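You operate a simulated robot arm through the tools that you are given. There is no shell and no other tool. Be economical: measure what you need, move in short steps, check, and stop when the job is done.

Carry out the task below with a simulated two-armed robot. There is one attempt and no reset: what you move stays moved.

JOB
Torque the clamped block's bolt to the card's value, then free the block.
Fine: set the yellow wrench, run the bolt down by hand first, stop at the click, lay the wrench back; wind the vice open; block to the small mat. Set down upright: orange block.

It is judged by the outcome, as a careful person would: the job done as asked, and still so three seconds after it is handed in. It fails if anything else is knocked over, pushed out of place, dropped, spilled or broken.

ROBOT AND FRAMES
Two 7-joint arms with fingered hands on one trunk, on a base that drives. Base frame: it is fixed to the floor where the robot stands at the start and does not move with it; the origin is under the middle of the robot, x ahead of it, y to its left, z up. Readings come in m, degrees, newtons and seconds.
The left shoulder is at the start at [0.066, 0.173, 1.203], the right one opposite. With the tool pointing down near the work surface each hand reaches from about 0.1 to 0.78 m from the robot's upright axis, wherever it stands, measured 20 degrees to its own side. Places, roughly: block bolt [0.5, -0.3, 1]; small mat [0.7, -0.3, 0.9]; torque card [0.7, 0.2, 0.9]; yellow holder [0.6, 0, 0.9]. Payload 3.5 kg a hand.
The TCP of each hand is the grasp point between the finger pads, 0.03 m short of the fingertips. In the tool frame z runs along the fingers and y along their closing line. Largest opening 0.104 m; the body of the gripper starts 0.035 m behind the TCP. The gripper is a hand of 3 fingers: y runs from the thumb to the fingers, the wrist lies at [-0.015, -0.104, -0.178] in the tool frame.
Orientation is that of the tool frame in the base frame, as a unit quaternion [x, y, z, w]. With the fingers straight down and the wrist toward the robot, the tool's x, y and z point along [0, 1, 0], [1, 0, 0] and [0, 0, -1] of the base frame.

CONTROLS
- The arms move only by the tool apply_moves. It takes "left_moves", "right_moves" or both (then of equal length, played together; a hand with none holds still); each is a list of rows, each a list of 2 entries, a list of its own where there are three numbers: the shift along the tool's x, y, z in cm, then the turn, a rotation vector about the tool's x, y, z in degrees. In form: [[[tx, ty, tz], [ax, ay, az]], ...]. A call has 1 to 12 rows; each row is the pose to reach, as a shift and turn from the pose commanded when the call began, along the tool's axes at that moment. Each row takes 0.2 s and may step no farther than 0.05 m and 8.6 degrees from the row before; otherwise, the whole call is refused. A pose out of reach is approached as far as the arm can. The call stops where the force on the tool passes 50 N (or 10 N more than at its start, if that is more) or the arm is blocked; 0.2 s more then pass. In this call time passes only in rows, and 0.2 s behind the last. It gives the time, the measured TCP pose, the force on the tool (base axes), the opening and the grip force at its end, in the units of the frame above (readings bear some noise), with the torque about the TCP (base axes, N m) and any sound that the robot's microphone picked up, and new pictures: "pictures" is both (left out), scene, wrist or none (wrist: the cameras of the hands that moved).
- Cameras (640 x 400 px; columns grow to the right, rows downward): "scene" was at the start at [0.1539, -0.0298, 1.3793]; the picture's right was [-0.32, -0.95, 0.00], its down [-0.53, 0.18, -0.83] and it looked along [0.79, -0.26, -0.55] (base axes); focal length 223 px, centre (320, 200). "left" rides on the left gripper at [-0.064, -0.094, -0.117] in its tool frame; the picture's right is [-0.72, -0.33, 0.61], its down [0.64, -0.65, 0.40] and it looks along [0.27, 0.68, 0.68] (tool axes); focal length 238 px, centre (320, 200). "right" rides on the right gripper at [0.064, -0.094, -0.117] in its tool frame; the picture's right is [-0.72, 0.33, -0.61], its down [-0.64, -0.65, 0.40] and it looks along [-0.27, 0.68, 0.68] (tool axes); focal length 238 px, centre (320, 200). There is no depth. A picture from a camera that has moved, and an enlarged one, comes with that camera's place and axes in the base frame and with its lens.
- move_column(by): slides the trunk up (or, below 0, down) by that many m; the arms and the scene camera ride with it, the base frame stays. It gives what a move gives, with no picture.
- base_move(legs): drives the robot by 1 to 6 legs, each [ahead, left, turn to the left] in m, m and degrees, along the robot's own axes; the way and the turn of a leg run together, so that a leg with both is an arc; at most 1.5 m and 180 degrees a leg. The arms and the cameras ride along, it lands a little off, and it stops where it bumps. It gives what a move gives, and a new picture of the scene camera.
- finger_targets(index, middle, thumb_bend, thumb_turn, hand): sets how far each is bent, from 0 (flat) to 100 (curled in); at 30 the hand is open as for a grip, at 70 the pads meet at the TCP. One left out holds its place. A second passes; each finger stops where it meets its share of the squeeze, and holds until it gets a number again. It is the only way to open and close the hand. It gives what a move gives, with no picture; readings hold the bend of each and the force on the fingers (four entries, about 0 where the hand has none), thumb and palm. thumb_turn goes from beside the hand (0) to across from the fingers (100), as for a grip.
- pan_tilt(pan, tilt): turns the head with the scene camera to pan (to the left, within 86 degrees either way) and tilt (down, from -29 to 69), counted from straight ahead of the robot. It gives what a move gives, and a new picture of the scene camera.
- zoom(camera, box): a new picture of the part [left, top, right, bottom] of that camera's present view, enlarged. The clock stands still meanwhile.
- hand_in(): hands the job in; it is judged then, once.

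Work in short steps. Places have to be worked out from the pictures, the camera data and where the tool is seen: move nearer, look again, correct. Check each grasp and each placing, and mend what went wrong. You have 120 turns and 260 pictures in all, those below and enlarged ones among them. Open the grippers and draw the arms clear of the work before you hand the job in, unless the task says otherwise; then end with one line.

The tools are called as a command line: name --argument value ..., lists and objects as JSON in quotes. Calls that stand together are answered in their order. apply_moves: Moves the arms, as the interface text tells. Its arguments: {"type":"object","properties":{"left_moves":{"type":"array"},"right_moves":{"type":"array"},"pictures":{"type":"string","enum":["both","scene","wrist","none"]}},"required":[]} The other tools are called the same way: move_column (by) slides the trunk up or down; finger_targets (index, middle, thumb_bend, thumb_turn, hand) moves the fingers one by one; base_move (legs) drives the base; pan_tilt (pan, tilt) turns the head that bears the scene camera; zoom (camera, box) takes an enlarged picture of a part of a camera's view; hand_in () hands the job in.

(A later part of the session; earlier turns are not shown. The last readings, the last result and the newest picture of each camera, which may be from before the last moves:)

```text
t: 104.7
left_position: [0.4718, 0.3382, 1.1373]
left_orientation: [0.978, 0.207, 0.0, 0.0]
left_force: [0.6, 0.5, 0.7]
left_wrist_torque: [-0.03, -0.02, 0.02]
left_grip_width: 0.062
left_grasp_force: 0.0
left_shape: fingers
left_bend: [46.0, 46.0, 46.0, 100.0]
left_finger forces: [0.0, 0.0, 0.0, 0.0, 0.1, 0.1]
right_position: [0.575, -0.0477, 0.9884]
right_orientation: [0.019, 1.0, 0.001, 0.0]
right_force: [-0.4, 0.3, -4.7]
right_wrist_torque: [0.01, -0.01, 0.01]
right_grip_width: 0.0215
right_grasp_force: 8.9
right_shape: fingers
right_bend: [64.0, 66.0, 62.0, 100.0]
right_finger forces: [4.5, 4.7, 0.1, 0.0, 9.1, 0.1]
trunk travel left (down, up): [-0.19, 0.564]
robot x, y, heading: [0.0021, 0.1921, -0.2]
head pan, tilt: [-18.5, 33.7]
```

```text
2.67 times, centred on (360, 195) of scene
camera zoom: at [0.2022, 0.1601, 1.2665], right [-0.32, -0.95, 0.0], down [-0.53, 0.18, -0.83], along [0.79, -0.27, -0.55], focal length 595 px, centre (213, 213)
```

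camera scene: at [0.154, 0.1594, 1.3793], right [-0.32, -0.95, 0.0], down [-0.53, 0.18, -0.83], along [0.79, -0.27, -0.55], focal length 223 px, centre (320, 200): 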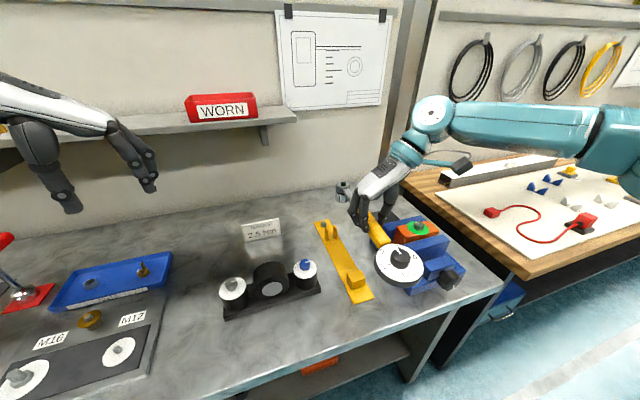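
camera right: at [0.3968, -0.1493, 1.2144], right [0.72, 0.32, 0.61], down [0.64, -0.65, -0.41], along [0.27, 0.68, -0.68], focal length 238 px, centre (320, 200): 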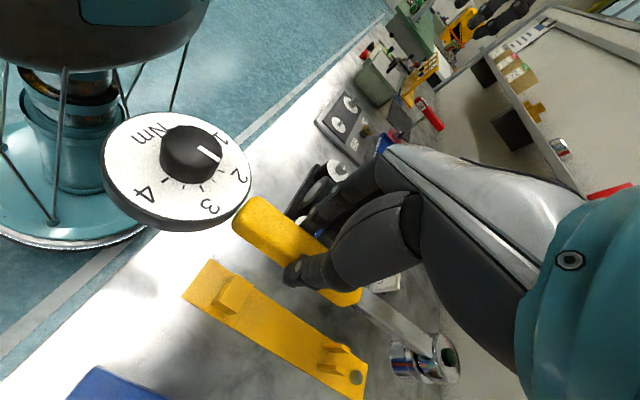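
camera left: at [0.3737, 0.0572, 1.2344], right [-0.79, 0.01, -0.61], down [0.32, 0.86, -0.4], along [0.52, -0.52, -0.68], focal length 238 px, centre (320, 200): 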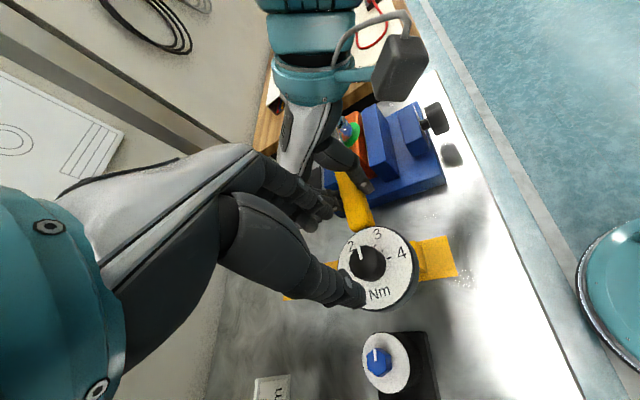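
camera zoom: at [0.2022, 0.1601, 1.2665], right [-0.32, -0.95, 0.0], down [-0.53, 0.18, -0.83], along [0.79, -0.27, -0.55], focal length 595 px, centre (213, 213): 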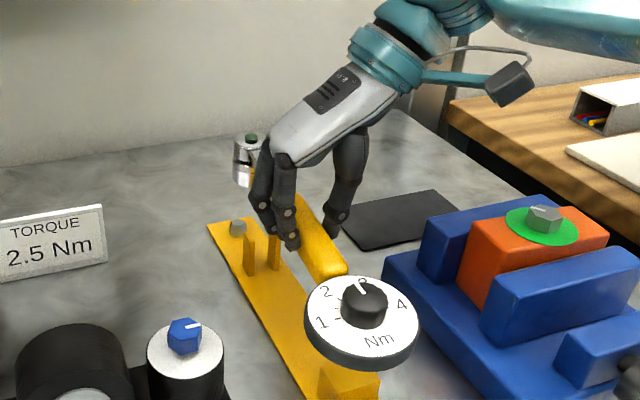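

Comparing vertical lines in both views: the wrench needs ≈2° counterclockwise yaw, +4.5 mm in y and +2.5 mm in x. Apply and recheck.

apply_moves --right_moves '[[[-0.12, 0.2, 0], [0, 0, -1]], [[-0.25, 0.45, 0], [0, 0, -1.9]]]' --pictures "none"

move_column --by -0.03

zoom --camera "right" --box '[100, 60, 500, 400]'

zoom --camera "scene" --box '[280, 110, 440, 260]'

```text
t: 105.3
left_position: [0.4717, 0.3374, 1.1369]
left_orientation: [0.978, 0.208, 0.0, 0.0]
left_force: [0.7, -0.7, 0.3]
left_wrist_torque: [0.0, 0.01, 0.01]
left_grip_width: 0.0617
left_grasp_force: 0.0
left_shape: fingers
left_bend: [46.0, 46.0, 46.0, 100.0]
left_finger forces: [0.0, 0.0, 0.0, 0.1, 0.0, 0.0]
right_position: [0.5783, -0.0449, 0.9895]
right_orientation: [0.003, 1.0, 0.0, -0.001]
right_force: [-1.0, -0.1, -4.2]
right_wrist_torque: [0.03, -0.01, 0.0]
right_grip_width: 0.0215
right_grasp_force: 9.1
right_shape: fingers
right_bend: [64.0, 66.0, 62.0, 100.0]
right_finger forces: [4.5, 4.7, 0.1, 0.0, 9.1, 0.1]
trunk travel left (down, up): [-0.19, 0.564]
robot x, y, heading: [-0.0043, 0.1896, -0.2]
head pan, tilt: [-18.5, 33.7]
```

```text
t: 106.1
left_position: [0.4717, 0.3377, 1.108]
left_orientation: [0.978, 0.207, 0.002, 0.0]
left_force: [0.1, 0.5, 0.2]
left_wrist_torque: [0.0, 0.0, 0.02]
left_grip_width: 0.0621
left_grasp_force: 0.0
left_shape: fingers
left_bend: [46.0, 46.0, 46.0, 100.0]
left_finger forces: [0.0, 0.1, 0.1, 0.1, 0.0, 0.0]
right_position: [0.5766, -0.0435, 0.9581]
right_orientation: [0.003, 1.0, 0.0, 0.0]
right_force: [-0.9, -0.8, -4.0]
right_wrist_torque: [0.03, -0.02, -0.01]
right_grip_width: 0.0219
right_grasp_force: 8.9
right_shape: fingers
right_bend: [64.0, 66.0, 62.0, 100.0]
right_finger forces: [4.5, 4.8, 0.1, 0.0, 9.1, 0.0]
trunk travel left (down, up): [-0.16, 0.594]
robot x, y, heading: [0.0023, 0.1857, -0.1]
head pan, tilt: [-18.5, 33.7]
```

```text
1.18 times, centred on (300, 230) of right
camera zoom: at [0.5127, -0.1385, 1.0744], right [0.72, 0.32, 0.61], down [0.64, -0.66, -0.4], along [0.27, 0.68, -0.68], focal length 280 px, centre (344, 165)
```

zoom: 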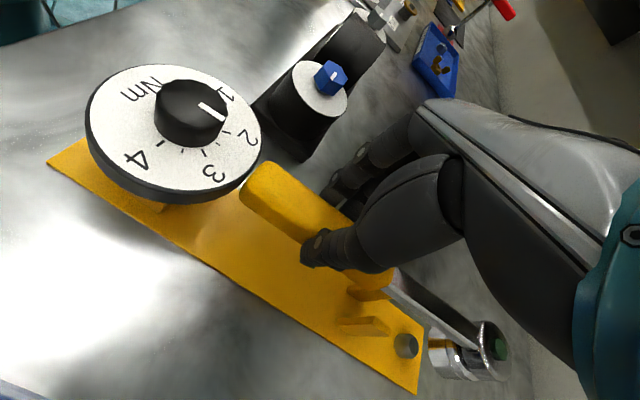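

```text
2.67 times, centred on (360, 185) of scene
camera zoom: at [0.2177, 0.1601, 1.2352], right [-0.32, -0.95, 0.0], down [-0.53, 0.18, -0.83], along [0.79, -0.27, -0.55], focal length 595 px, centre (213, 240)
```

zoom: 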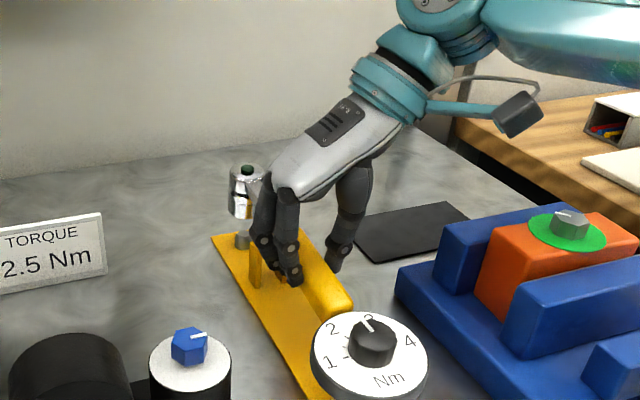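

Now socket needs only about +5 mm in x. Apply and lower 2.5 cm more.

apply_moves --right_moves '[[[-0.5, 0.07, 0], [0, 0, 0]]]' --pictures "none"

move_column --by -0.02

zoom --camera "right" --box '[100, 60, 500, 400]'

zoom --camera "scene" --box '[300, 110, 400, 210]'

```text
t: 106.5
left_position: [0.471, 0.3387, 1.1072]
left_orientation: [0.978, 0.207, 0.0, 0.001]
left_force: [-0.2, -0.7, -0.3]
left_wrist_torque: [-0.05, 0.03, -0.01]
left_grip_width: 0.0619
left_grasp_force: 0.0
left_shape: fingers
left_bend: [46.0, 46.0, 46.0, 100.0]
left_finger forces: [0.1, 0.0, 0.0, 0.0, 0.1, 0.1]
right_position: [0.581, -0.0429, 0.9576]
right_orientation: [0.002, 1.0, 0.0, 0.001]
right_force: [0.0, 0.1, -4.6]
right_wrist_torque: [-0.01, -0.04, -0.01]
right_grip_width: 0.0215
right_grasp_force: 9.0
right_shape: fingers
right_bend: [64.0, 66.0, 62.0, 100.0]
right_finger forces: [4.5, 4.8, 0.1, 0.0, 9.1, 0.0]
trunk travel left (down, up): [-0.16, 0.594]
robot x, y, heading: [0.0008, 0.1912, -0.3]
head pan, tilt: [-18.5, 33.7]
```

```text
t: 107.2
left_position: [0.471, 0.3385, 1.0873]
left_orientation: [0.978, 0.208, 0.0, 0.0]
left_force: [-0.3, 0.0, -0.4]
left_wrist_torque: [0.0, -0.02, -0.02]
left_grip_width: 0.0619
left_grasp_force: 0.0
left_shape: fingers
left_bend: [46.0, 46.0, 46.0, 100.0]
left_finger forces: [0.0, 0.0, 0.0, 0.0, 0.0, 0.0]
right_position: [0.5826, -0.0439, 0.9385]
right_orientation: [0.004, 1.0, 0.001, -0.001]
right_force: [-0.3, -0.2, -3.6]
right_wrist_torque: [0.0, -0.06, -0.01]
right_grip_width: 0.0216
right_grasp_force: 9.0
right_shape: fingers
right_bend: [64.0, 66.0, 62.0, 100.0]
right_finger forces: [4.4, 4.7, 0.1, 0.0, 9.0, 0.0]
trunk travel left (down, up): [-0.14, 0.614]
robot x, y, heading: [-0.0016, 0.1899, 0.1]
head pan, tilt: [-18.5, 33.7]
```

```text
1.18 times, centred on (300, 230) of right
camera zoom: at [0.5177, -0.1378, 1.0543], right [0.72, 0.32, 0.61], down [0.64, -0.66, -0.4], along [0.27, 0.68, -0.68], focal length 280 px, centre (344, 165)
```

zoom: 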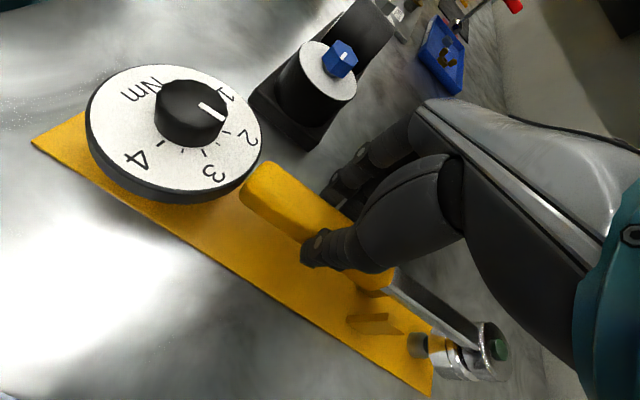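

```text
4.00 times, centred on (350, 160) of scene
camera zoom: at [0.2287, 0.1601, 1.2142], right [-0.32, -0.95, 0.0], down [-0.53, 0.18, -0.83], along [0.79, -0.27, -0.55], focal length 893 px, centre (200, 360)
```

zoom: 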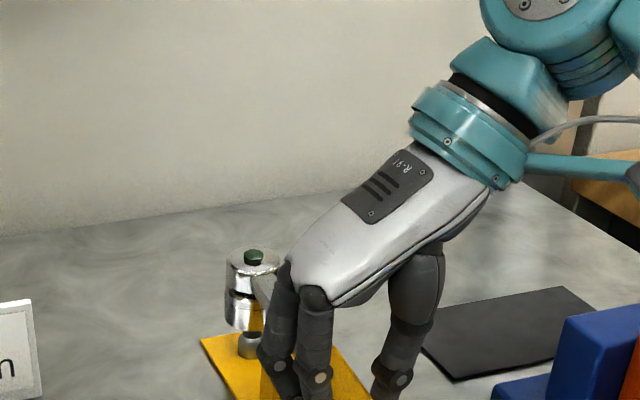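

Both views show the socket right above the peg. Lower 2.5 cm to seat.

move_column --by -0.022

zoom --camera "right" --box '[100, 60, 500, 400]'

zoom --camera "scene" --box '[300, 90, 430, 240]'

```text
t: 107.8
left_position: [0.4702, 0.3382, 1.067]
left_orientation: [0.978, 0.208, 0.0, 0.001]
left_force: [-0.1, 0.2, 1.2]
left_wrist_torque: [-0.02, -0.02, 0.03]
left_grip_width: 0.0619
left_grasp_force: 0.0
left_shape: fingers
left_bend: [46.0, 46.0, 46.0, 100.0]
left_finger forces: [0.1, 0.0, 0.0, 0.1, 0.0, 0.0]
right_position: [0.5818, -0.0412, 0.9202]
right_orientation: [0.004, 1.0, 0.002, 0.003]
right_force: [4.2, 0.0, 20.8]
right_wrist_torque: [-0.12, -0.13, -0.02]
right_grip_width: 0.0216
right_grasp_force: 12.4
right_shape: fingers
right_bend: [65.0, 66.0, 62.0, 100.0]
right_finger forces: [5.8, 6.8, 0.1, 0.0, 12.2, 0.1]
trunk travel left (down, up): [-0.118, 0.636]
robot x, y, heading: [0.0, 0.1916, -0.1]
head pan, tilt: [-18.5, 33.7]
```

```text
1.18 times, centred on (300, 230) of right
camera zoom: at [0.5173, -0.1368, 1.0349], right [0.72, 0.32, 0.62], down [0.64, -0.66, -0.4], along [0.28, 0.68, -0.67], focal length 280 px, centre (344, 165)
```

zoom: 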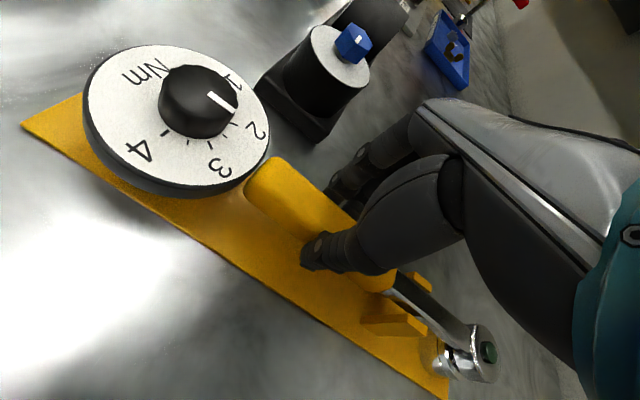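

```text
2.67 times, centred on (365, 165) of scene
camera zoom: at [0.2403, 0.1608, 1.1914], right [-0.32, -0.95, 0.0], down [-0.52, 0.18, -0.83], along [0.79, -0.27, -0.55], focal length 595 px, centre (200, 293)
```

zoom: 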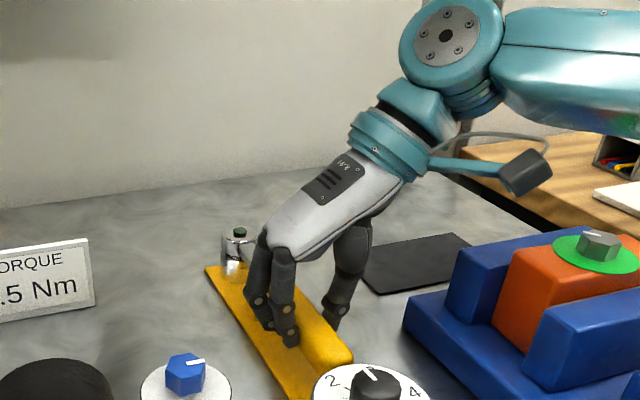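

Socket is over the peg and neck between prongs; 21 N contact. I ease off 5 mm, then open the fingers.

move_column --by 0.005

finger_targets --hand "right" --index 56 --middle 56 --thumb_bend 54

zoom --camera "right" --box '[100, 60, 500, 400]'

zoom --camera "scene" --box '[300, 90, 430, 240]'

```text
t: 108.4
left_position: [0.471, 0.3382, 1.0709]
left_orientation: [0.978, 0.207, 0.0, -0.001]
left_force: [-0.5, -0.2, 0.3]
left_wrist_torque: [-0.02, 0.0, -0.01]
left_grip_width: 0.0619
left_grasp_force: 0.1
left_shape: fingers
left_bend: [46.0, 46.0, 46.0, 100.0]
left_finger forces: [0.0, 0.0, 0.0, 0.0, 0.0, 0.0]
right_position: [0.5817, -0.0431, 0.9208]
right_orientation: [0.003, 1.0, 0.0, 0.0]
right_force: [3.3, 1.1, 9.8]
right_wrist_torque: [0.04, -0.11, -0.01]
right_grip_width: 0.0217
right_grasp_force: 10.4
right_shape: fingers
right_bend: [65.0, 66.0, 62.0, 100.0]
right_finger forces: [5.5, 6.1, 0.0, 0.1, 10.1, 0.0]
trunk travel left (down, up): [-0.123, 0.631]
robot x, y, heading: [-0.0022, 0.1922, 0.0]
head pan, tilt: [-18.5, 33.7]
```

```text
t: 109.4
left_position: [0.4726, 0.3385, 1.0704]
left_orientation: [0.978, 0.207, 0.001, 0.001]
left_force: [-0.8, 0.2, -0.5]
left_wrist_torque: [-0.02, -0.02, -0.04]
left_grip_width: 0.0618
left_grasp_force: 0.1
left_shape: fingers
left_bend: [46.0, 46.0, 46.0, 100.0]
left_finger forces: [0.0, 0.0, 0.0, 0.0, 0.0, 0.0]
right_position: [0.5826, -0.0436, 0.9208]
right_orientation: [0.003, 1.0, 0.0, 0.0]
right_force: [-0.1, 0.3, 0.4]
right_wrist_torque: [-0.04, 0.0, -0.02]
right_grip_width: 0.0384
right_grasp_force: 0.2
right_shape: fingers
right_bend: [56.0, 56.0, 54.0, 100.0]
right_finger forces: [0.1, 0.0, 0.0, 0.0, 0.1, 0.0]
trunk travel left (down, up): [-0.123, 0.631]
robot x, y, heading: [-0.0003, 0.1891, 0.0]
head pan, tilt: [-18.5, 33.7]
```

```text
1.18 times, centred on (300, 230) of right
camera zoom: at [0.5183, -0.1378, 1.0369], right [0.72, 0.32, 0.61], down [0.64, -0.66, -0.41], along [0.27, 0.68, -0.68], focal length 280 px, centre (344, 165)
```

zoom: 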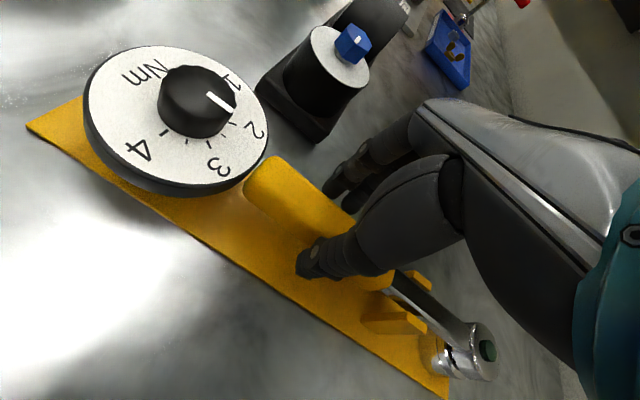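

```text
2.67 times, centred on (365, 165) of scene
camera zoom: at [0.2389, 0.1601, 1.1961], right [-0.32, -0.95, 0.0], down [-0.53, 0.18, -0.83], along [0.79, -0.27, -0.55], focal length 595 px, centre (200, 293)
```

zoom: 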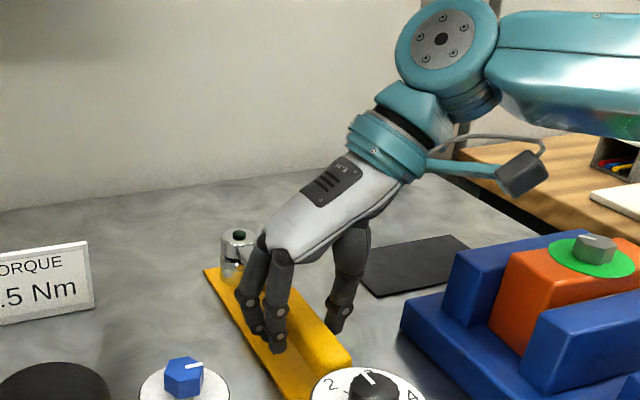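

The wrench sits in its holder. I open further and raise the trunk back.

finger_targets --hand "right" --index 46 --middle 46 --thumb_bend 46

move_column --by 0.177

base_move --legs '[[0, -0.19, 0]]'

zoom --camera "scene" --box '[220, 200, 420, 330]'

```text
t: 110.4
left_position: [0.472, 0.3385, 1.0701]
left_orientation: [0.978, 0.207, 0.0, -0.001]
left_force: [0.1, -0.3, 0.5]
left_wrist_torque: [0.03, -0.01, 0.0]
left_grip_width: 0.0622
left_grasp_force: 0.1
left_shape: fingers
left_bend: [46.0, 46.0, 46.0, 100.0]
left_finger forces: [0.0, 0.1, 0.0, 0.0, 0.0, 0.0]
right_position: [0.5827, -0.0439, 0.9215]
right_orientation: [0.002, 1.0, 0.001, 0.0]
right_force: [0.1, -0.6, 0.1]
right_wrist_torque: [0.01, 0.0, 0.05]
right_grip_width: 0.0619
right_grasp_force: 0.0
right_shape: fingers
right_bend: [46.0, 46.0, 46.0, 100.0]
right_finger forces: [0.1, 0.1, 0.0, 0.1, 0.0, 0.0]
trunk travel left (down, up): [-0.123, 0.631]
robot x, y, heading: [-0.001, 0.1933, 0.0]
head pan, tilt: [-18.5, 33.7]
```

```text
t: 112.3
left_position: [0.4708, 0.3381, 1.2463]
left_orientation: [0.978, 0.208, -0.001, -0.001]
left_force: [0.9, -0.3, -0.5]
left_wrist_torque: [0.0, 0.04, -0.03]
left_grip_width: 0.0621
left_grasp_force: 0.1
left_shape: fingers
left_bend: [46.0, 46.0, 46.0, 100.0]
left_finger forces: [0.0, 0.1, 0.0, 0.0, 0.0, 0.0]
right_position: [0.5825, -0.0437, 1.0978]
right_orientation: [0.003, 1.0, 0.0, -0.001]
right_force: [0.2, 0.5, -0.8]
right_wrist_torque: [0.0, 0.01, -0.02]
right_grip_width: 0.0619
right_grasp_force: 0.0
right_shape: fingers
right_bend: [46.0, 46.0, 46.0, 100.0]
right_finger forces: [0.0, 0.0, 0.0, 0.1, 0.0, 0.0]
trunk travel left (down, up): [-0.3, 0.454]
robot x, y, heading: [0.0046, 0.1922, -0.0]
head pan, tilt: [-18.5, 33.7]
```

```text
t: 113.9
left_position: [0.4725, 0.1448, 1.2477]
left_orientation: [0.979, 0.206, 0.0, 0.001]
left_force: [0.1, -0.2, 0.2]
left_wrist_torque: [0.04, -0.02, 0.02]
left_grip_width: 0.0619
left_grasp_force: 0.1
left_shape: fingers
left_bend: [46.0, 46.0, 46.0, 100.0]
left_finger forces: [0.0, 0.1, 0.0, 0.1, 0.1, 0.1]
right_position: [0.5822, -0.2383, 1.0968]
right_orientation: [0.003, 1.0, 0.0, 0.001]
right_force: [-0.2, -1.0, 0.9]
right_wrist_torque: [0.03, -0.01, -0.01]
right_grip_width: 0.0619
right_grasp_force: 0.0
right_shape: fingers
right_bend: [46.0, 46.0, 46.0, 100.0]
right_finger forces: [0.0, 0.1, 0.1, 0.0, 0.1, 0.0]
trunk travel left (down, up): [-0.3, 0.454]
robot x, y, heading: [0.0013, -0.0018, 0.2]
head pan, tilt: [-18.5, 33.7]
camera scene: at [0.1536, -0.0335, 1.3793], right [-0.32, -0.95, 0.0], down [-0.53, 0.18, -0.83], along [0.79, -0.27, -0.55], focal length 223 px, centre (320, 200)
```

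scene: 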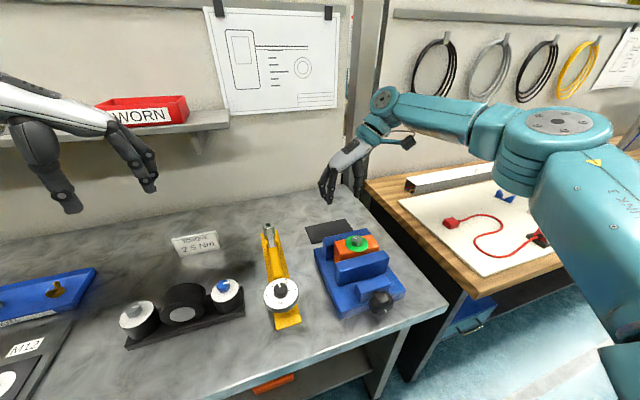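

```text
3.08 times, centred on (320, 265) of scene
camera zoom: at [0.1536, -0.0335, 1.3793], right [-0.32, -0.95, 0.0], down [-0.53, 0.18, -0.83], along [0.79, -0.27, -0.55], focal length 687 px, centre (320, 0)
```

zoom: 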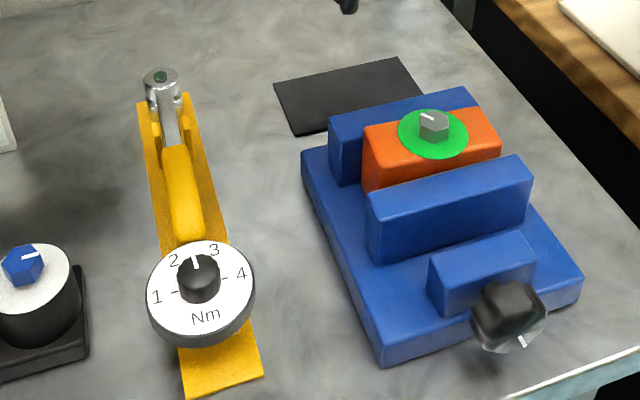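

All good: bolt green, wrench on its holder. For the vice knob (≈[0.382,-0.256,0.925], axis ≈ −x) I back the base 0.25 m and turn the right hand to point forward.

base_move --legs '[[-0.25, 0, 0]]'

apply_moves --right_moves '[[[0.8, -0.2, 0.9], [0, -8, 0]], [[1.6, -0.4, 1.8], [0, -16, 0]], [[2.4, -0.6, 2.7], [0, -24, 0]], [[3.2, -0.8, 3.6], [0, -32, 0]], [[4, -1, 4.5], [0, -40, 0]], [[4.8, -1.2, 5.4], [0, -48, 0]], [[5.6, -1.4, 6.3], [0, -56, 0]], [[6.4, -1.6, 7.2], [0, -64, 0]], [[7.2, -1.7, 8.1], [0, -72, 0]], [[8, -1.7, 9], [0, -80, 0]], [[8, -1.7, 9.5], [0, -88, 0]], [[8, -1.7, 9.7], [0, -90, 0]]]' --pictures "both"

```text
t: 115.7
left_position: [0.2279, 0.1461, 1.2488]
left_orientation: [0.978, 0.208, 0.0, 0.001]
left_force: [-0.5, 0.5, -0.1]
left_wrist_torque: [-0.01, -0.04, 0.0]
left_grip_width: 0.062
left_grasp_force: 0.1
left_shape: fingers
left_bend: [46.0, 46.0, 46.0, 100.0]
left_finger forces: [0.0, 0.0, 0.0, 0.0, 0.1, 0.0]
right_position: [0.3396, -0.2347, 1.0982]
right_orientation: [0.002, 1.0, -0.001, 0.0]
right_force: [-0.2, 0.7, 0.3]
right_wrist_torque: [0.02, -0.05, 0.03]
right_grip_width: 0.0617
right_grasp_force: 0.2
right_shape: fingers
right_bend: [46.0, 46.0, 46.0, 100.0]
right_finger forces: [0.1, 0.0, 0.0, 0.0, 0.1, 0.0]
trunk travel left (down, up): [-0.3, 0.454]
robot x, y, heading: [-0.2445, 0.0007, 0.1]
head pan, tilt: [-18.5, 33.7]
camera scene: at [-0.0894, -0.0319, 1.3794], right [-0.32, -0.95, 0.0], down [-0.53, 0.18, -0.83], along [0.79, -0.26, -0.55], focal length 223 px, centre (320, 200)
```

scene: 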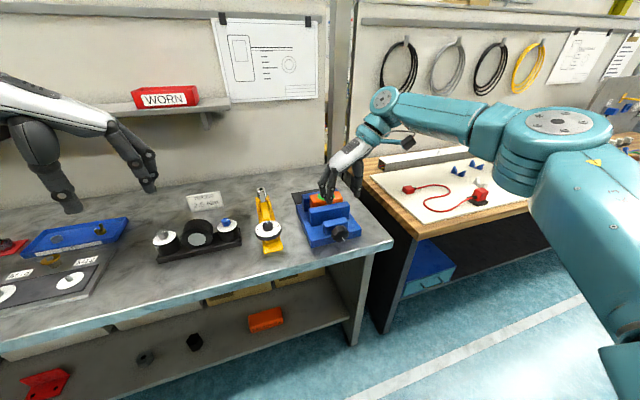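

```text
t: 118.3
left_position: [0.2286, 0.1465, 1.2479]
left_orientation: [0.978, 0.207, 0.0, 0.0]
left_force: [0.3, 0.3, 0.6]
left_wrist_torque: [0.0, -0.01, 0.02]
left_grip_width: 0.0619
left_grasp_force: 0.1
left_shape: fingers
left_bend: [46.0, 46.0, 46.0, 100.0]
left_finger forces: [0.1, 0.1, 0.0, 0.0, 0.0, 0.1]
right_position: [0.2606, -0.2519, 1.0019]
right_orientation: [0.002, 0.706, -0.001, 0.708]
right_force: [0.1, 0.2, -0.5]
right_wrist_torque: [-0.02, -0.02, 0.02]
right_grip_width: 0.0624
right_grasp_force: 0.0
right_shape: fingers
right_bend: [46.0, 46.0, 46.0, 100.0]
right_finger forces: [0.0, 0.0, 0.1, 0.0, 0.0, 0.0]
right hand out of reach, approached as far as the arm can: row 8, 9
trunk travel left (down, up): [-0.3, 0.454]
robot x, y, heading: [-0.2398, -0.0044, -0.0]
head pan, tilt: [-18.5, 33.7]
camera scene: at [-0.0887, -0.0322, 1.3793], right [-0.32, -0.95, 0.0], down [-0.53, 0.18, -0.83], along [0.79, -0.26, -0.55], focal length 223 px, centre (320, 200)
camera right: at [0.143, -0.3453, 0.9361], right [-0.61, 0.33, 0.72], down [0.4, -0.66, 0.64], along [0.68, 0.68, 0.27], focal length 238 px, centre (320, 200)
```

scene: 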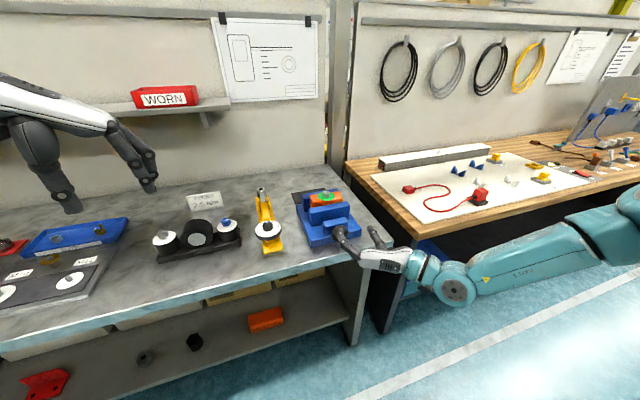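
right: 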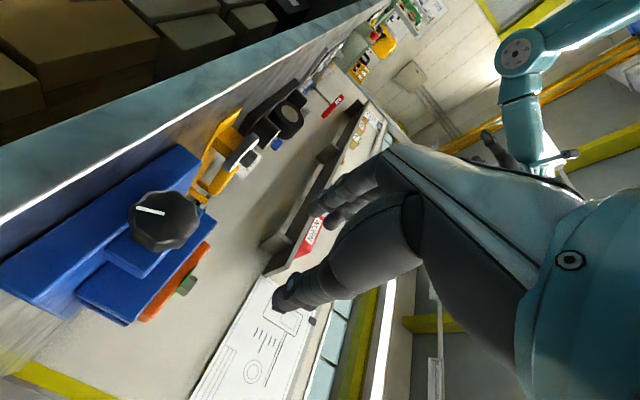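

Hand points forward. I zoom on the knob in both cameras for its place.

zoom --camera "right" --box '[60, 130, 300, 330]'

zoom --camera "scene" --box '[280, 170, 400, 270]'

```text
2.00 times, centred on (180, 230) of right
camera zoom: at [0.143, -0.3453, 0.9361], right [-0.61, 0.33, 0.72], down [0.4, -0.66, 0.64], along [0.68, 0.68, 0.27], focal length 477 px, centre (600, 140)
```

zoom: 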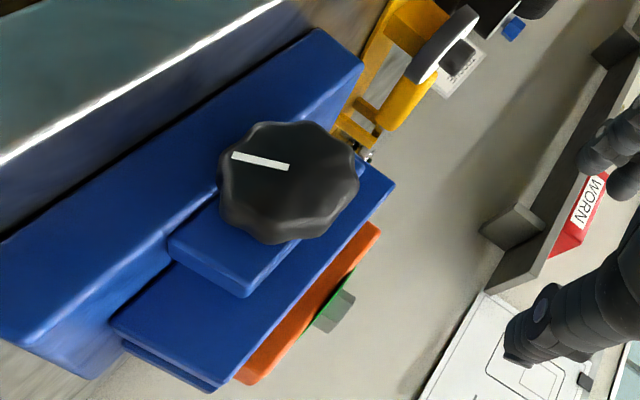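

```text
4.00 times, centred on (340, 220) of scene
camera zoom: at [-0.0887, -0.0322, 1.3793], right [-0.32, -0.95, 0.0], down [-0.53, 0.18, -0.83], along [0.79, -0.26, -0.55], focal length 893 px, centre (240, 120)
```

zoom: 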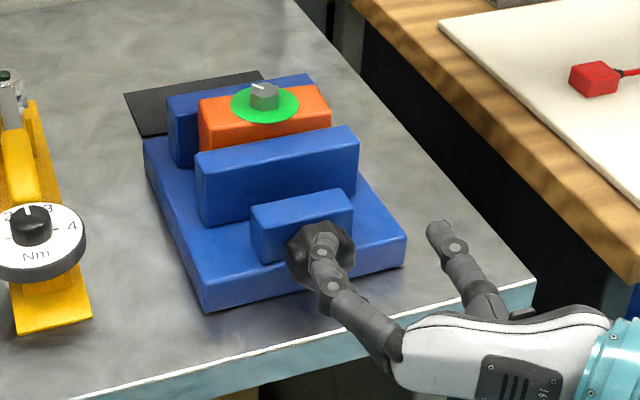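

Knob ≈[0.388,-0.255,0.905], about 5.5–6 cm across. I open the hand, line up in front of it and pre-roll +40°.

finger_targets --hand "right" --index 32 --middle 32 --thumb_bend 32

apply_moves --right_moves '[[[2, -0.1, 0.5], [0, 0, 8]], [[4, -0.2, 1], [0, 0, 16]], [[6, -0.3, 1.5], [0, 0, 24]], [[8, -0.3, 2], [0, 0, 32]], [[9.7, -0.34, 2.5], [0, 0, 40]]]' --pictures "both"

```text
t: 119.3
left_position: [0.2283, 0.1468, 1.2472]
left_orientation: [0.978, 0.208, 0.0, 0.0]
left_force: [-0.3, -0.3, 0.5]
left_wrist_torque: [-0.01, -0.02, 0.01]
left_grip_width: 0.062
left_grasp_force: 0.0
left_shape: fingers
left_bend: [46.0, 46.0, 46.0, 100.0]
left_finger forces: [0.1, 0.0, 0.0, 0.1, 0.0, 0.0]
right_position: [0.2602, -0.2509, 1.0014]
right_orientation: [0.002, 0.708, -0.001, 0.706]
right_force: [-0.5, -0.8, -0.3]
right_wrist_torque: [0.03, -0.02, 0.02]
right_grip_width: 0.0977
right_grasp_force: 0.1
right_shape: fingers
right_bend: [32.0, 32.0, 32.0, 98.0]
right_finger forces: [0.1, 0.0, 0.0, 0.0, 0.0, 0.1]
trunk travel left (down, up): [-0.3, 0.454]
robot x, y, heading: [-0.2439, -0.0042, 0.2]
head pan, tilt: [-18.5, 33.7]
```

```text
t: 120.5
left_position: [0.2295, 0.1462, 1.2469]
left_orientation: [0.978, 0.208, 0.0, 0.0]
left_force: [-0.3, -0.4, 1.0]
left_wrist_torque: [0.01, -0.04, -0.01]
left_grip_width: 0.0621
left_grasp_force: 0.0
left_shape: fingers
left_bend: [46.0, 46.0, 46.0, 100.0]
left_finger forces: [0.1, 0.0, 0.1, 0.1, 0.0, 0.0]
right_position: [0.272, -0.2753, 1.0265]
right_orientation: [0.244, 0.664, 0.241, 0.664]
right_force: [1.0, -0.1, 0.4]
right_wrist_torque: [0.0, 0.0, -0.03]
right_grip_width: 0.0975
right_grasp_force: 0.0
right_shape: fingers
right_bend: [32.0, 32.0, 32.0, 98.0]
right_finger forces: [0.0, 0.1, 0.1, 0.0, 0.0, 0.0]
right hand out of reach, approached as far as the arm can: row 2, 3, 4, 5
trunk travel left (down, up): [-0.3, 0.454]
robot x, y, heading: [-0.2425, -0.0025, -0.1]
head pan, tilt: [-18.5, 33.7]
camera scene: at [-0.0886, -0.032, 1.3793], right [-0.32, -0.95, 0.0], down [-0.53, 0.18, -0.83], along [0.79, -0.26, -0.55], focal length 223 px, centre (320, 200)
camera right: at [0.1558, -0.3059, 0.9158], right [-0.61, -0.21, 0.76], down [0.4, -0.91, 0.07], along [0.68, 0.35, 0.64], focal length 238 px, centre (320, 200)
```

scene: 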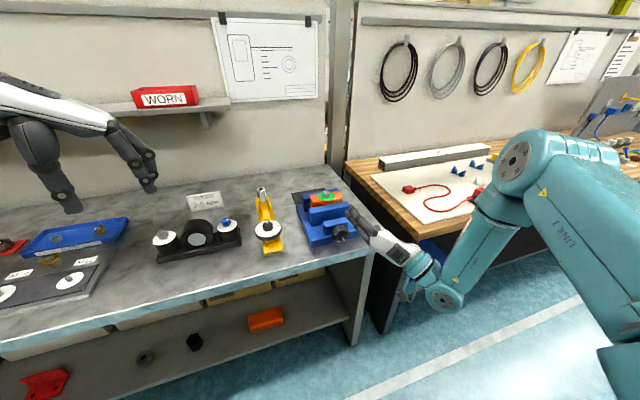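
right: 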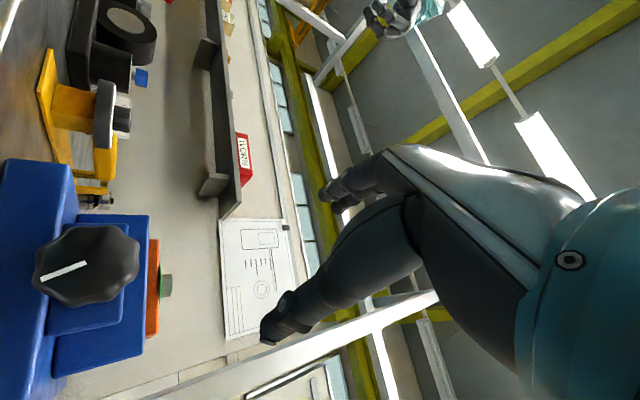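

Wrist-down roll is unreachable, so I'll use the wrist-right to wrist-up range. Lower the trunk 12 cm and go to roll 0 in front of the knob.

move_column --by -0.12

apply_moves --right_moves '[[[0, 0, 0], [0, 0, -8]], [[0, 0, 0], [0, 0, -16]], [[0, 0, 0], [0, 0, -24]], [[0, 0, 0], [0, 0, -32]], [[0, 0, 0], [0, 0, -40]]]' --pictures "none"

```text
t: 122.0
left_position: [0.2278, 0.1459, 1.1278]
left_orientation: [0.978, 0.208, 0.0, 0.001]
left_force: [-0.4, 0.0, 1.3]
left_wrist_torque: [0.0, 0.0, 0.0]
left_grip_width: 0.062
left_grasp_force: 0.0
left_shape: fingers
left_bend: [46.0, 46.0, 46.0, 100.0]
left_finger forces: [0.0, 0.0, 0.0, 0.0, 0.1, 0.0]
right_position: [0.2739, -0.2733, 0.9087]
right_orientation: [0.243, 0.665, 0.242, 0.664]
right_force: [-0.1, -0.4, -0.1]
right_wrist_torque: [-0.01, 0.02, 0.02]
right_grip_width: 0.0976
right_grasp_force: 0.0
right_shape: fingers
right_bend: [32.0, 32.0, 32.0, 98.0]
right_finger forces: [0.0, 0.0, 0.0, 0.0, 0.1, 0.0]
trunk travel left (down, up): [-0.18, 0.574]
robot x, y, heading: [-0.2421, -0.0034, 0.1]
head pan, tilt: [-18.5, 33.7]
```

```text
t: 123.2
left_position: [0.2287, 0.1472, 1.1269]
left_orientation: [0.978, 0.208, 0.0, 0.0]
left_force: [0.3, -0.2, -0.6]
left_wrist_torque: [0.0, -0.01, -0.01]
left_grip_width: 0.0617
left_grasp_force: 0.1
left_shape: fingers
left_bend: [46.0, 46.0, 46.0, 100.0]
left_finger forces: [0.1, 0.0, 0.1, 0.0, 0.0, 0.0]
right_position: [0.276, -0.273, 0.9075]
right_orientation: [0.001, 0.708, -0.002, 0.706]
right_force: [-0.8, -0.8, 0.1]
right_wrist_torque: [-0.01, 0.0, 0.01]
right_grip_width: 0.0977
right_grasp_force: 0.1
right_shape: fingers
right_bend: [32.0, 32.0, 32.0, 98.0]
right_finger forces: [0.1, 0.1, 0.0, 0.0, 0.0, 0.0]
trunk travel left (down, up): [-0.18, 0.574]
robot x, y, heading: [-0.2417, -0.0035, 0.0]
head pan, tilt: [-18.5, 33.7]
```

Aligned in height; shift 1.8 cm left and forward to just before the knob, then look.

apply_moves --right_moves '[[[0.25, 1.77, 1], [0, 0, 0]], [[0.25, 1.77, 4], [0, 0, 0]]]' --pictures "both"

zoom --camera "scene" --box '[280, 120, 400, 220]'

```text
t: 123.8
left_position: [0.2294, 0.1478, 1.1272]
left_orientation: [0.978, 0.208, -0.001, 0.0]
left_force: [-0.2, -0.3, 0.4]
left_wrist_torque: [0.02, -0.01, 0.01]
left_grip_width: 0.0622
left_grasp_force: 0.0
left_shape: fingers
left_bend: [46.0, 46.0, 46.0, 100.0]
left_finger forces: [0.0, 0.0, 0.0, 0.0, 0.0, 0.0]
right_position: [0.3157, -0.2543, 0.9055]
right_orientation: [0.002, 0.707, -0.001, 0.707]
right_force: [0.3, -0.4, -0.5]
right_wrist_torque: [0.0, 0.0, 0.01]
right_grip_width: 0.0981
right_grasp_force: 0.0
right_shape: fingers
right_bend: [32.0, 32.0, 32.0, 98.0]
right_finger forces: [0.0, 0.0, 0.0, 0.1, 0.1, 0.1]
trunk travel left (down, up): [-0.18, 0.574]
robot x, y, heading: [-0.2437, -0.0023, -0.1]
head pan, tilt: [-18.5, 33.7]
camera scene: at [-0.0345, -0.0319, 1.2558], right [-0.32, -0.95, 0.0], down [-0.53, 0.18, -0.83], along [0.79, -0.26, -0.55], focal length 223 px, centre (320, 200)
camera right: at [0.1986, -0.3487, 0.8408], right [-0.61, 0.33, 0.72], down [0.4, -0.65, 0.64], along [0.68, 0.68, 0.27], focal length 238 px, centre (320, 200)
```

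scene: 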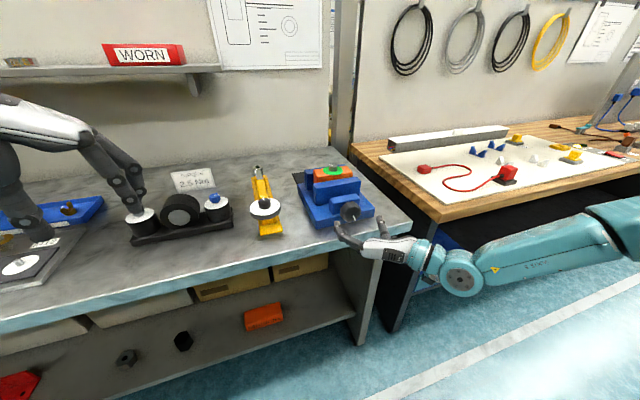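
right: 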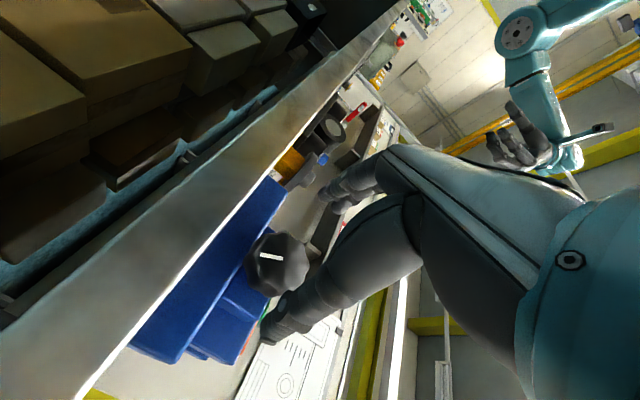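

```text
4.00 times, centred on (340, 170) of scene
camera zoom: at [-0.0345, -0.0319, 1.2558], right [-0.32, -0.95, 0.0], down [-0.53, 0.18, -0.83], along [0.79, -0.26, -0.55], focal length 893 px, centre (240, 320)
```

zoom: 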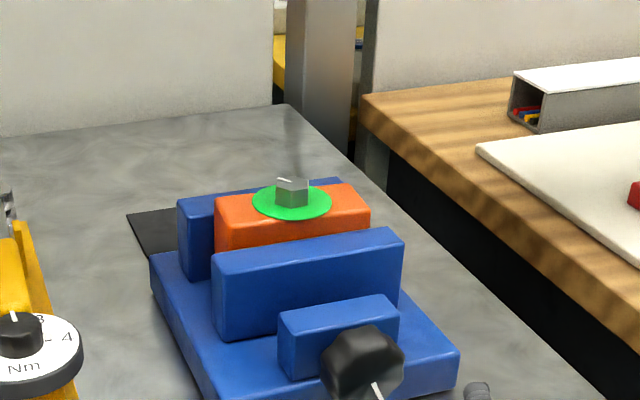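

Hand is centered on the knob axis. Advance 5.4 cm and close.

apply_moves --right_moves '[[[-0.1, 0, 2], [0, 0, 0]], [[-0.1, 0, 4], [0, 0, 0]], [[-0.1, 0, 5.4], [0, 0, 0]]]' --pictures "none"

finger_targets --hand "right" --index 65 --middle 65 --thumb_bend 65

zoom --camera "right" --box '[180, 130, 420, 350]'

zoom --camera "scene" --box '[280, 140, 420, 270]'

```text
t: 124.6
left_position: [0.2294, 0.1471, 1.1271]
left_orientation: [0.978, 0.208, 0.0, -0.001]
left_force: [0.1, -0.2, 0.2]
left_wrist_torque: [0.0, -0.01, 0.03]
left_grip_width: 0.0618
left_grasp_force: 0.1
left_shape: fingers
left_bend: [46.0, 46.0, 46.0, 100.0]
left_finger forces: [0.0, 0.0, 0.0, 0.0, 0.0, 0.0]
right_position: [0.3694, -0.257, 0.9066]
right_orientation: [0.002, 0.707, -0.001, 0.707]
right_force: [-0.1, 1.1, -0.1]
right_wrist_torque: [0.0, -0.01, 0.03]
right_grip_width: 0.0978
right_grasp_force: 0.1
right_shape: fingers
right_bend: [32.0, 32.0, 32.0, 98.0]
right_finger forces: [0.1, 0.0, 0.1, 0.0, 0.0, 0.0]
trunk travel left (down, up): [-0.18, 0.574]
robot x, y, heading: [-0.2407, -0.0021, 0.1]
head pan, tilt: [-18.5, 33.7]
```

```text
t: 125.6
left_position: [0.2291, 0.147, 1.1268]
left_orientation: [0.978, 0.208, -0.001, 0.0]
left_force: [0.5, -0.1, 0.0]
left_wrist_torque: [-0.03, 0.01, 0.01]
left_grip_width: 0.062
left_grasp_force: 0.0
left_shape: fingers
left_bend: [46.0, 46.0, 46.0, 100.0]
left_finger forces: [0.0, 0.0, 0.0, 0.1, 0.1, 0.0]
right_position: [0.3705, -0.2549, 0.9065]
right_orientation: [0.001, 0.707, -0.001, 0.707]
right_force: [3.1, 7.9, -1.1]
right_wrist_torque: [0.0, 0.02, 0.26]
right_grip_width: 0.0461
right_grasp_force: 15.8
right_shape: fingers
right_bend: [52.0, 57.0, 55.0, 100.0]
right_finger forces: [11.7, 7.3, 0.0, 0.0, 12.7, 0.0]
trunk travel left (down, up): [-0.18, 0.574]
robot x, y, heading: [-0.2391, -0.0056, -0.2]
head pan, tilt: [-18.5, 33.7]
```

```text
1.82 times, centred on (300, 240) of right
camera zoom: at [0.2534, -0.3498, 0.8426], right [-0.61, 0.33, 0.72], down [0.4, -0.65, 0.64], along [0.68, 0.68, 0.27], focal length 433 px, centre (356, 127)
```

zoom: 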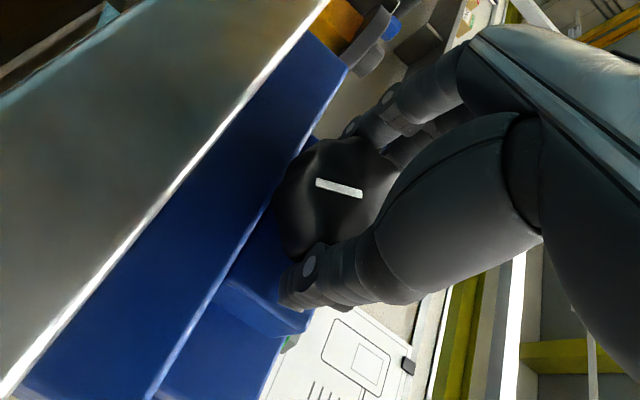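

```text
3.08 times, centred on (350, 205) of scene
camera zoom: at [-0.0345, -0.0309, 1.2559], right [-0.32, -0.95, 0.0], down [-0.53, 0.18, -0.83], along [0.79, -0.26, -0.55], focal length 687 px, centre (228, 185)
```

zoom: 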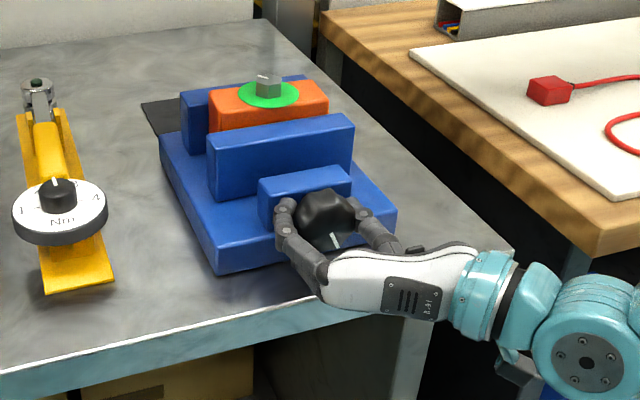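

Knob gripped with 16 N. Rotate counter-clockwise 40° first.

apply_moves --right_moves '[[[0, 0, 0], [0, 0, -8]], [[0, 0, 0], [0, 0, -16]], [[0, 0, 0], [0, 0, -24]], [[0, 0, 0], [0, 0, -32]], [[0, 0, 0], [0, 0, -40]]]' --pictures "none"

zoom --camera "right" --box '[180, 130, 420, 350]'

zoom --camera "scene" --box '[280, 140, 420, 270]'

```text
t: 126.8
left_position: [0.2288, 0.1488, 1.1277]
left_orientation: [0.978, 0.209, -0.001, 0.001]
left_force: [0.2, -0.1, 0.4]
left_wrist_torque: [0.03, -0.01, 0.0]
left_grip_width: 0.0616
left_grasp_force: 0.1
left_shape: fingers
left_bend: [46.0, 46.0, 46.0, 100.0]
left_finger forces: [0.0, 0.0, 0.0, 0.1, 0.1, 0.1]
right_position: [0.37, -0.2532, 0.9099]
right_orientation: [-0.243, 0.661, -0.244, 0.667]
right_force: [0.8, 19.0, 12.0]
right_wrist_torque: [1.07, -0.45, 0.65]
right_grip_width: 0.0458
right_grasp_force: 35.7
right_shape: fingers
right_bend: [52.0, 59.0, 56.0, 97.0]
right_finger forces: [50.2, 10.0, 0.0, 0.0, 11.3, 0.1]
trunk travel left (down, up): [-0.18, 0.574]
robot x, y, heading: [-0.2442, -0.0048, -0.2]
head pan, tilt: [-18.5, 33.7]
```

```text
1.82 times, centred on (300, 240) of right
camera zoom: at [0.2538, -0.3666, 0.9209], right [-0.62, 0.71, 0.33], down [0.4, -0.08, 0.91], along [0.68, 0.7, -0.23], focal length 433 px, centre (356, 127)
```

zoom: 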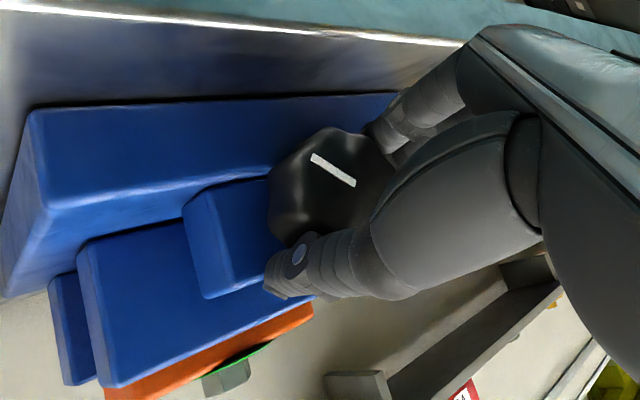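

```text
3.08 times, centred on (350, 205) of scene
camera zoom: at [-0.036, -0.0291, 1.2564], right [-0.32, -0.95, 0.0], down [-0.53, 0.17, -0.83], along [0.79, -0.26, -0.55], focal length 687 px, centre (228, 185)
```

zoom: 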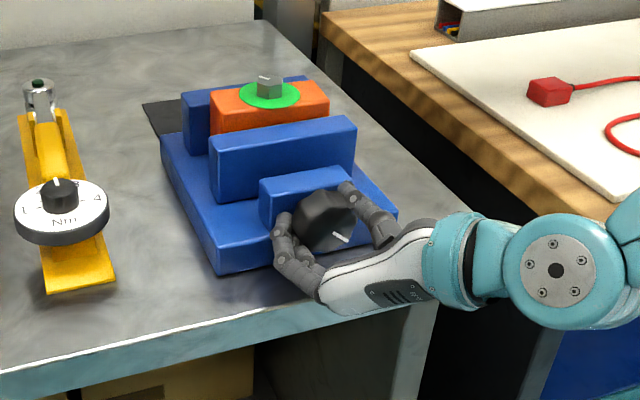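

The knob turned ccw (~25°, ~1 Nm). Continue another 40°.

apply_moves --right_moves '[[[0, 0, 0], [0, 0, -8]], [[0, 0, 0], [0, 0, -16]], [[0, 0, 0], [0, 0, -24]], [[0, 0, 0], [0, 0, -32]], [[0, 0, 0], [0, 0, -40]]]' --pictures "none"

zoom --camera "right" --box '[180, 130, 420, 350]'

zoom --camera "scene" --box '[280, 140, 420, 270]'

```text
t: 128.0
left_position: [0.228, 0.1486, 1.128]
left_orientation: [0.978, 0.208, -0.001, 0.001]
left_force: [-0.9, -0.4, -0.1]
left_wrist_torque: [-0.01, 0.02, 0.0]
left_grip_width: 0.0618
left_grasp_force: 0.1
left_shape: fingers
left_bend: [46.0, 46.0, 46.0, 100.0]
left_finger forces: [0.1, 0.0, 0.1, 0.0, 0.1, 0.0]
right_position: [0.3692, -0.2524, 0.9057]
right_orientation: [-0.458, 0.54, -0.454, 0.541]
right_force: [-0.5, 26.8, 0.3]
right_wrist_torque: [0.6, 0.01, 0.74]
right_grip_width: 0.0465
right_grasp_force: 38.8
right_shape: fingers
right_bend: [52.0, 59.0, 55.0, 100.0]
right_finger forces: [10.5, 55.5, 0.0, 0.0, 12.7, 0.0]
trunk travel left (down, up): [-0.18, 0.574]
robot x, y, heading: [-0.2429, -0.0028, 0.1]
head pan, tilt: [-18.5, 33.7]
```

```text
1.82 times, centred on (300, 240) of right
camera zoom: at [0.2539, -0.332, 0.988], right [-0.62, 0.76, -0.2], down [0.4, 0.52, 0.75], along [0.67, 0.39, -0.63], focal length 433 px, centre (356, 127)
```

zoom: 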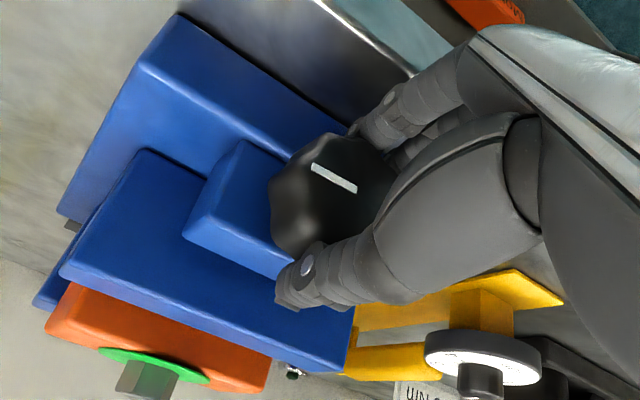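

```text
3.08 times, centred on (350, 205) of scene
camera zoom: at [-0.035, -0.0288, 1.256], right [-0.32, -0.95, 0.0], down [-0.53, 0.17, -0.83], along [0.79, -0.27, -0.55], focal length 687 px, centre (228, 185)
```

zoom: 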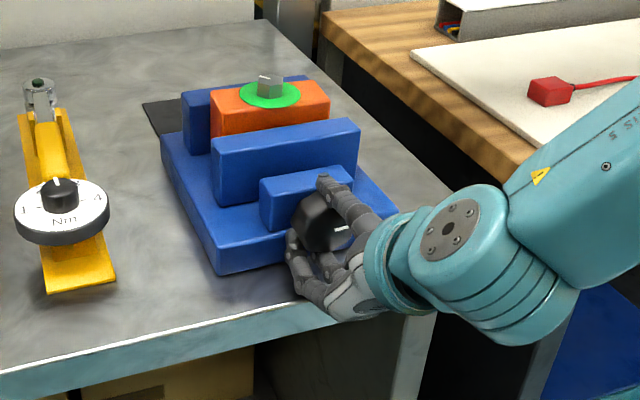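

The front jaw is starting to move out. Continue 30° more in this grip.

apply_moves --right_moves '[[[0, 0, 0], [0, 0, -8]], [[0, 0, 0], [0, 0, -16]], [[0, 0, 0], [0, 0, -24]], [[0, 0, 0], [0, 0, -30]]]' --pictures "none"

zoom --camera "scene" --box '[280, 140, 420, 270]'

```text
t: 129.0
left_position: [0.2286, 0.1486, 1.1265]
left_orientation: [0.978, 0.208, -0.001, 0.001]
left_force: [-0.2, 0.2, -0.1]
left_wrist_torque: [0.0, -0.02, 0.0]
left_grip_width: 0.0617
left_grasp_force: 0.1
left_shape: fingers
left_bend: [46.0, 46.0, 46.0, 100.0]
left_finger forces: [0.0, 0.0, 0.0, 0.0, 0.1, 0.0]
right_position: [0.3687, -0.2526, 0.904]
right_orientation: [0.583, -0.406, 0.575, -0.405]
right_force: [-13.3, 25.6, -1.0]
right_wrist_torque: [0.73, 1.96, 0.51]
right_grip_width: 0.0466
right_grasp_force: 51.7
right_shape: fingers
right_bend: [53.0, 60.0, 54.0, 100.0]
right_finger forces: [10.7, 79.5, 0.0, 0.0, 13.0, 0.0]
trunk travel left (down, up): [-0.18, 0.574]
robot x, y, heading: [-0.2428, -0.0018, 0.1]
head pan, tilt: [-18.5, 33.7]
```

```text
3.08 times, centred on (350, 205) of scene
camera zoom: at [-0.0357, -0.0291, 1.2561], right [-0.32, -0.95, 0.0], down [-0.53, 0.17, -0.83], along [0.79, -0.27, -0.55], focal length 687 px, centre (228, 185)
```

zoom: 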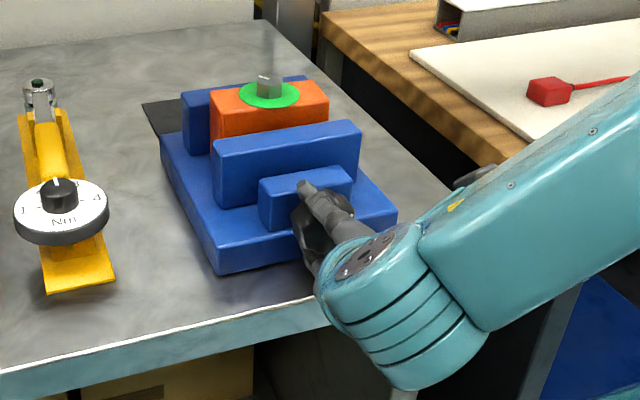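

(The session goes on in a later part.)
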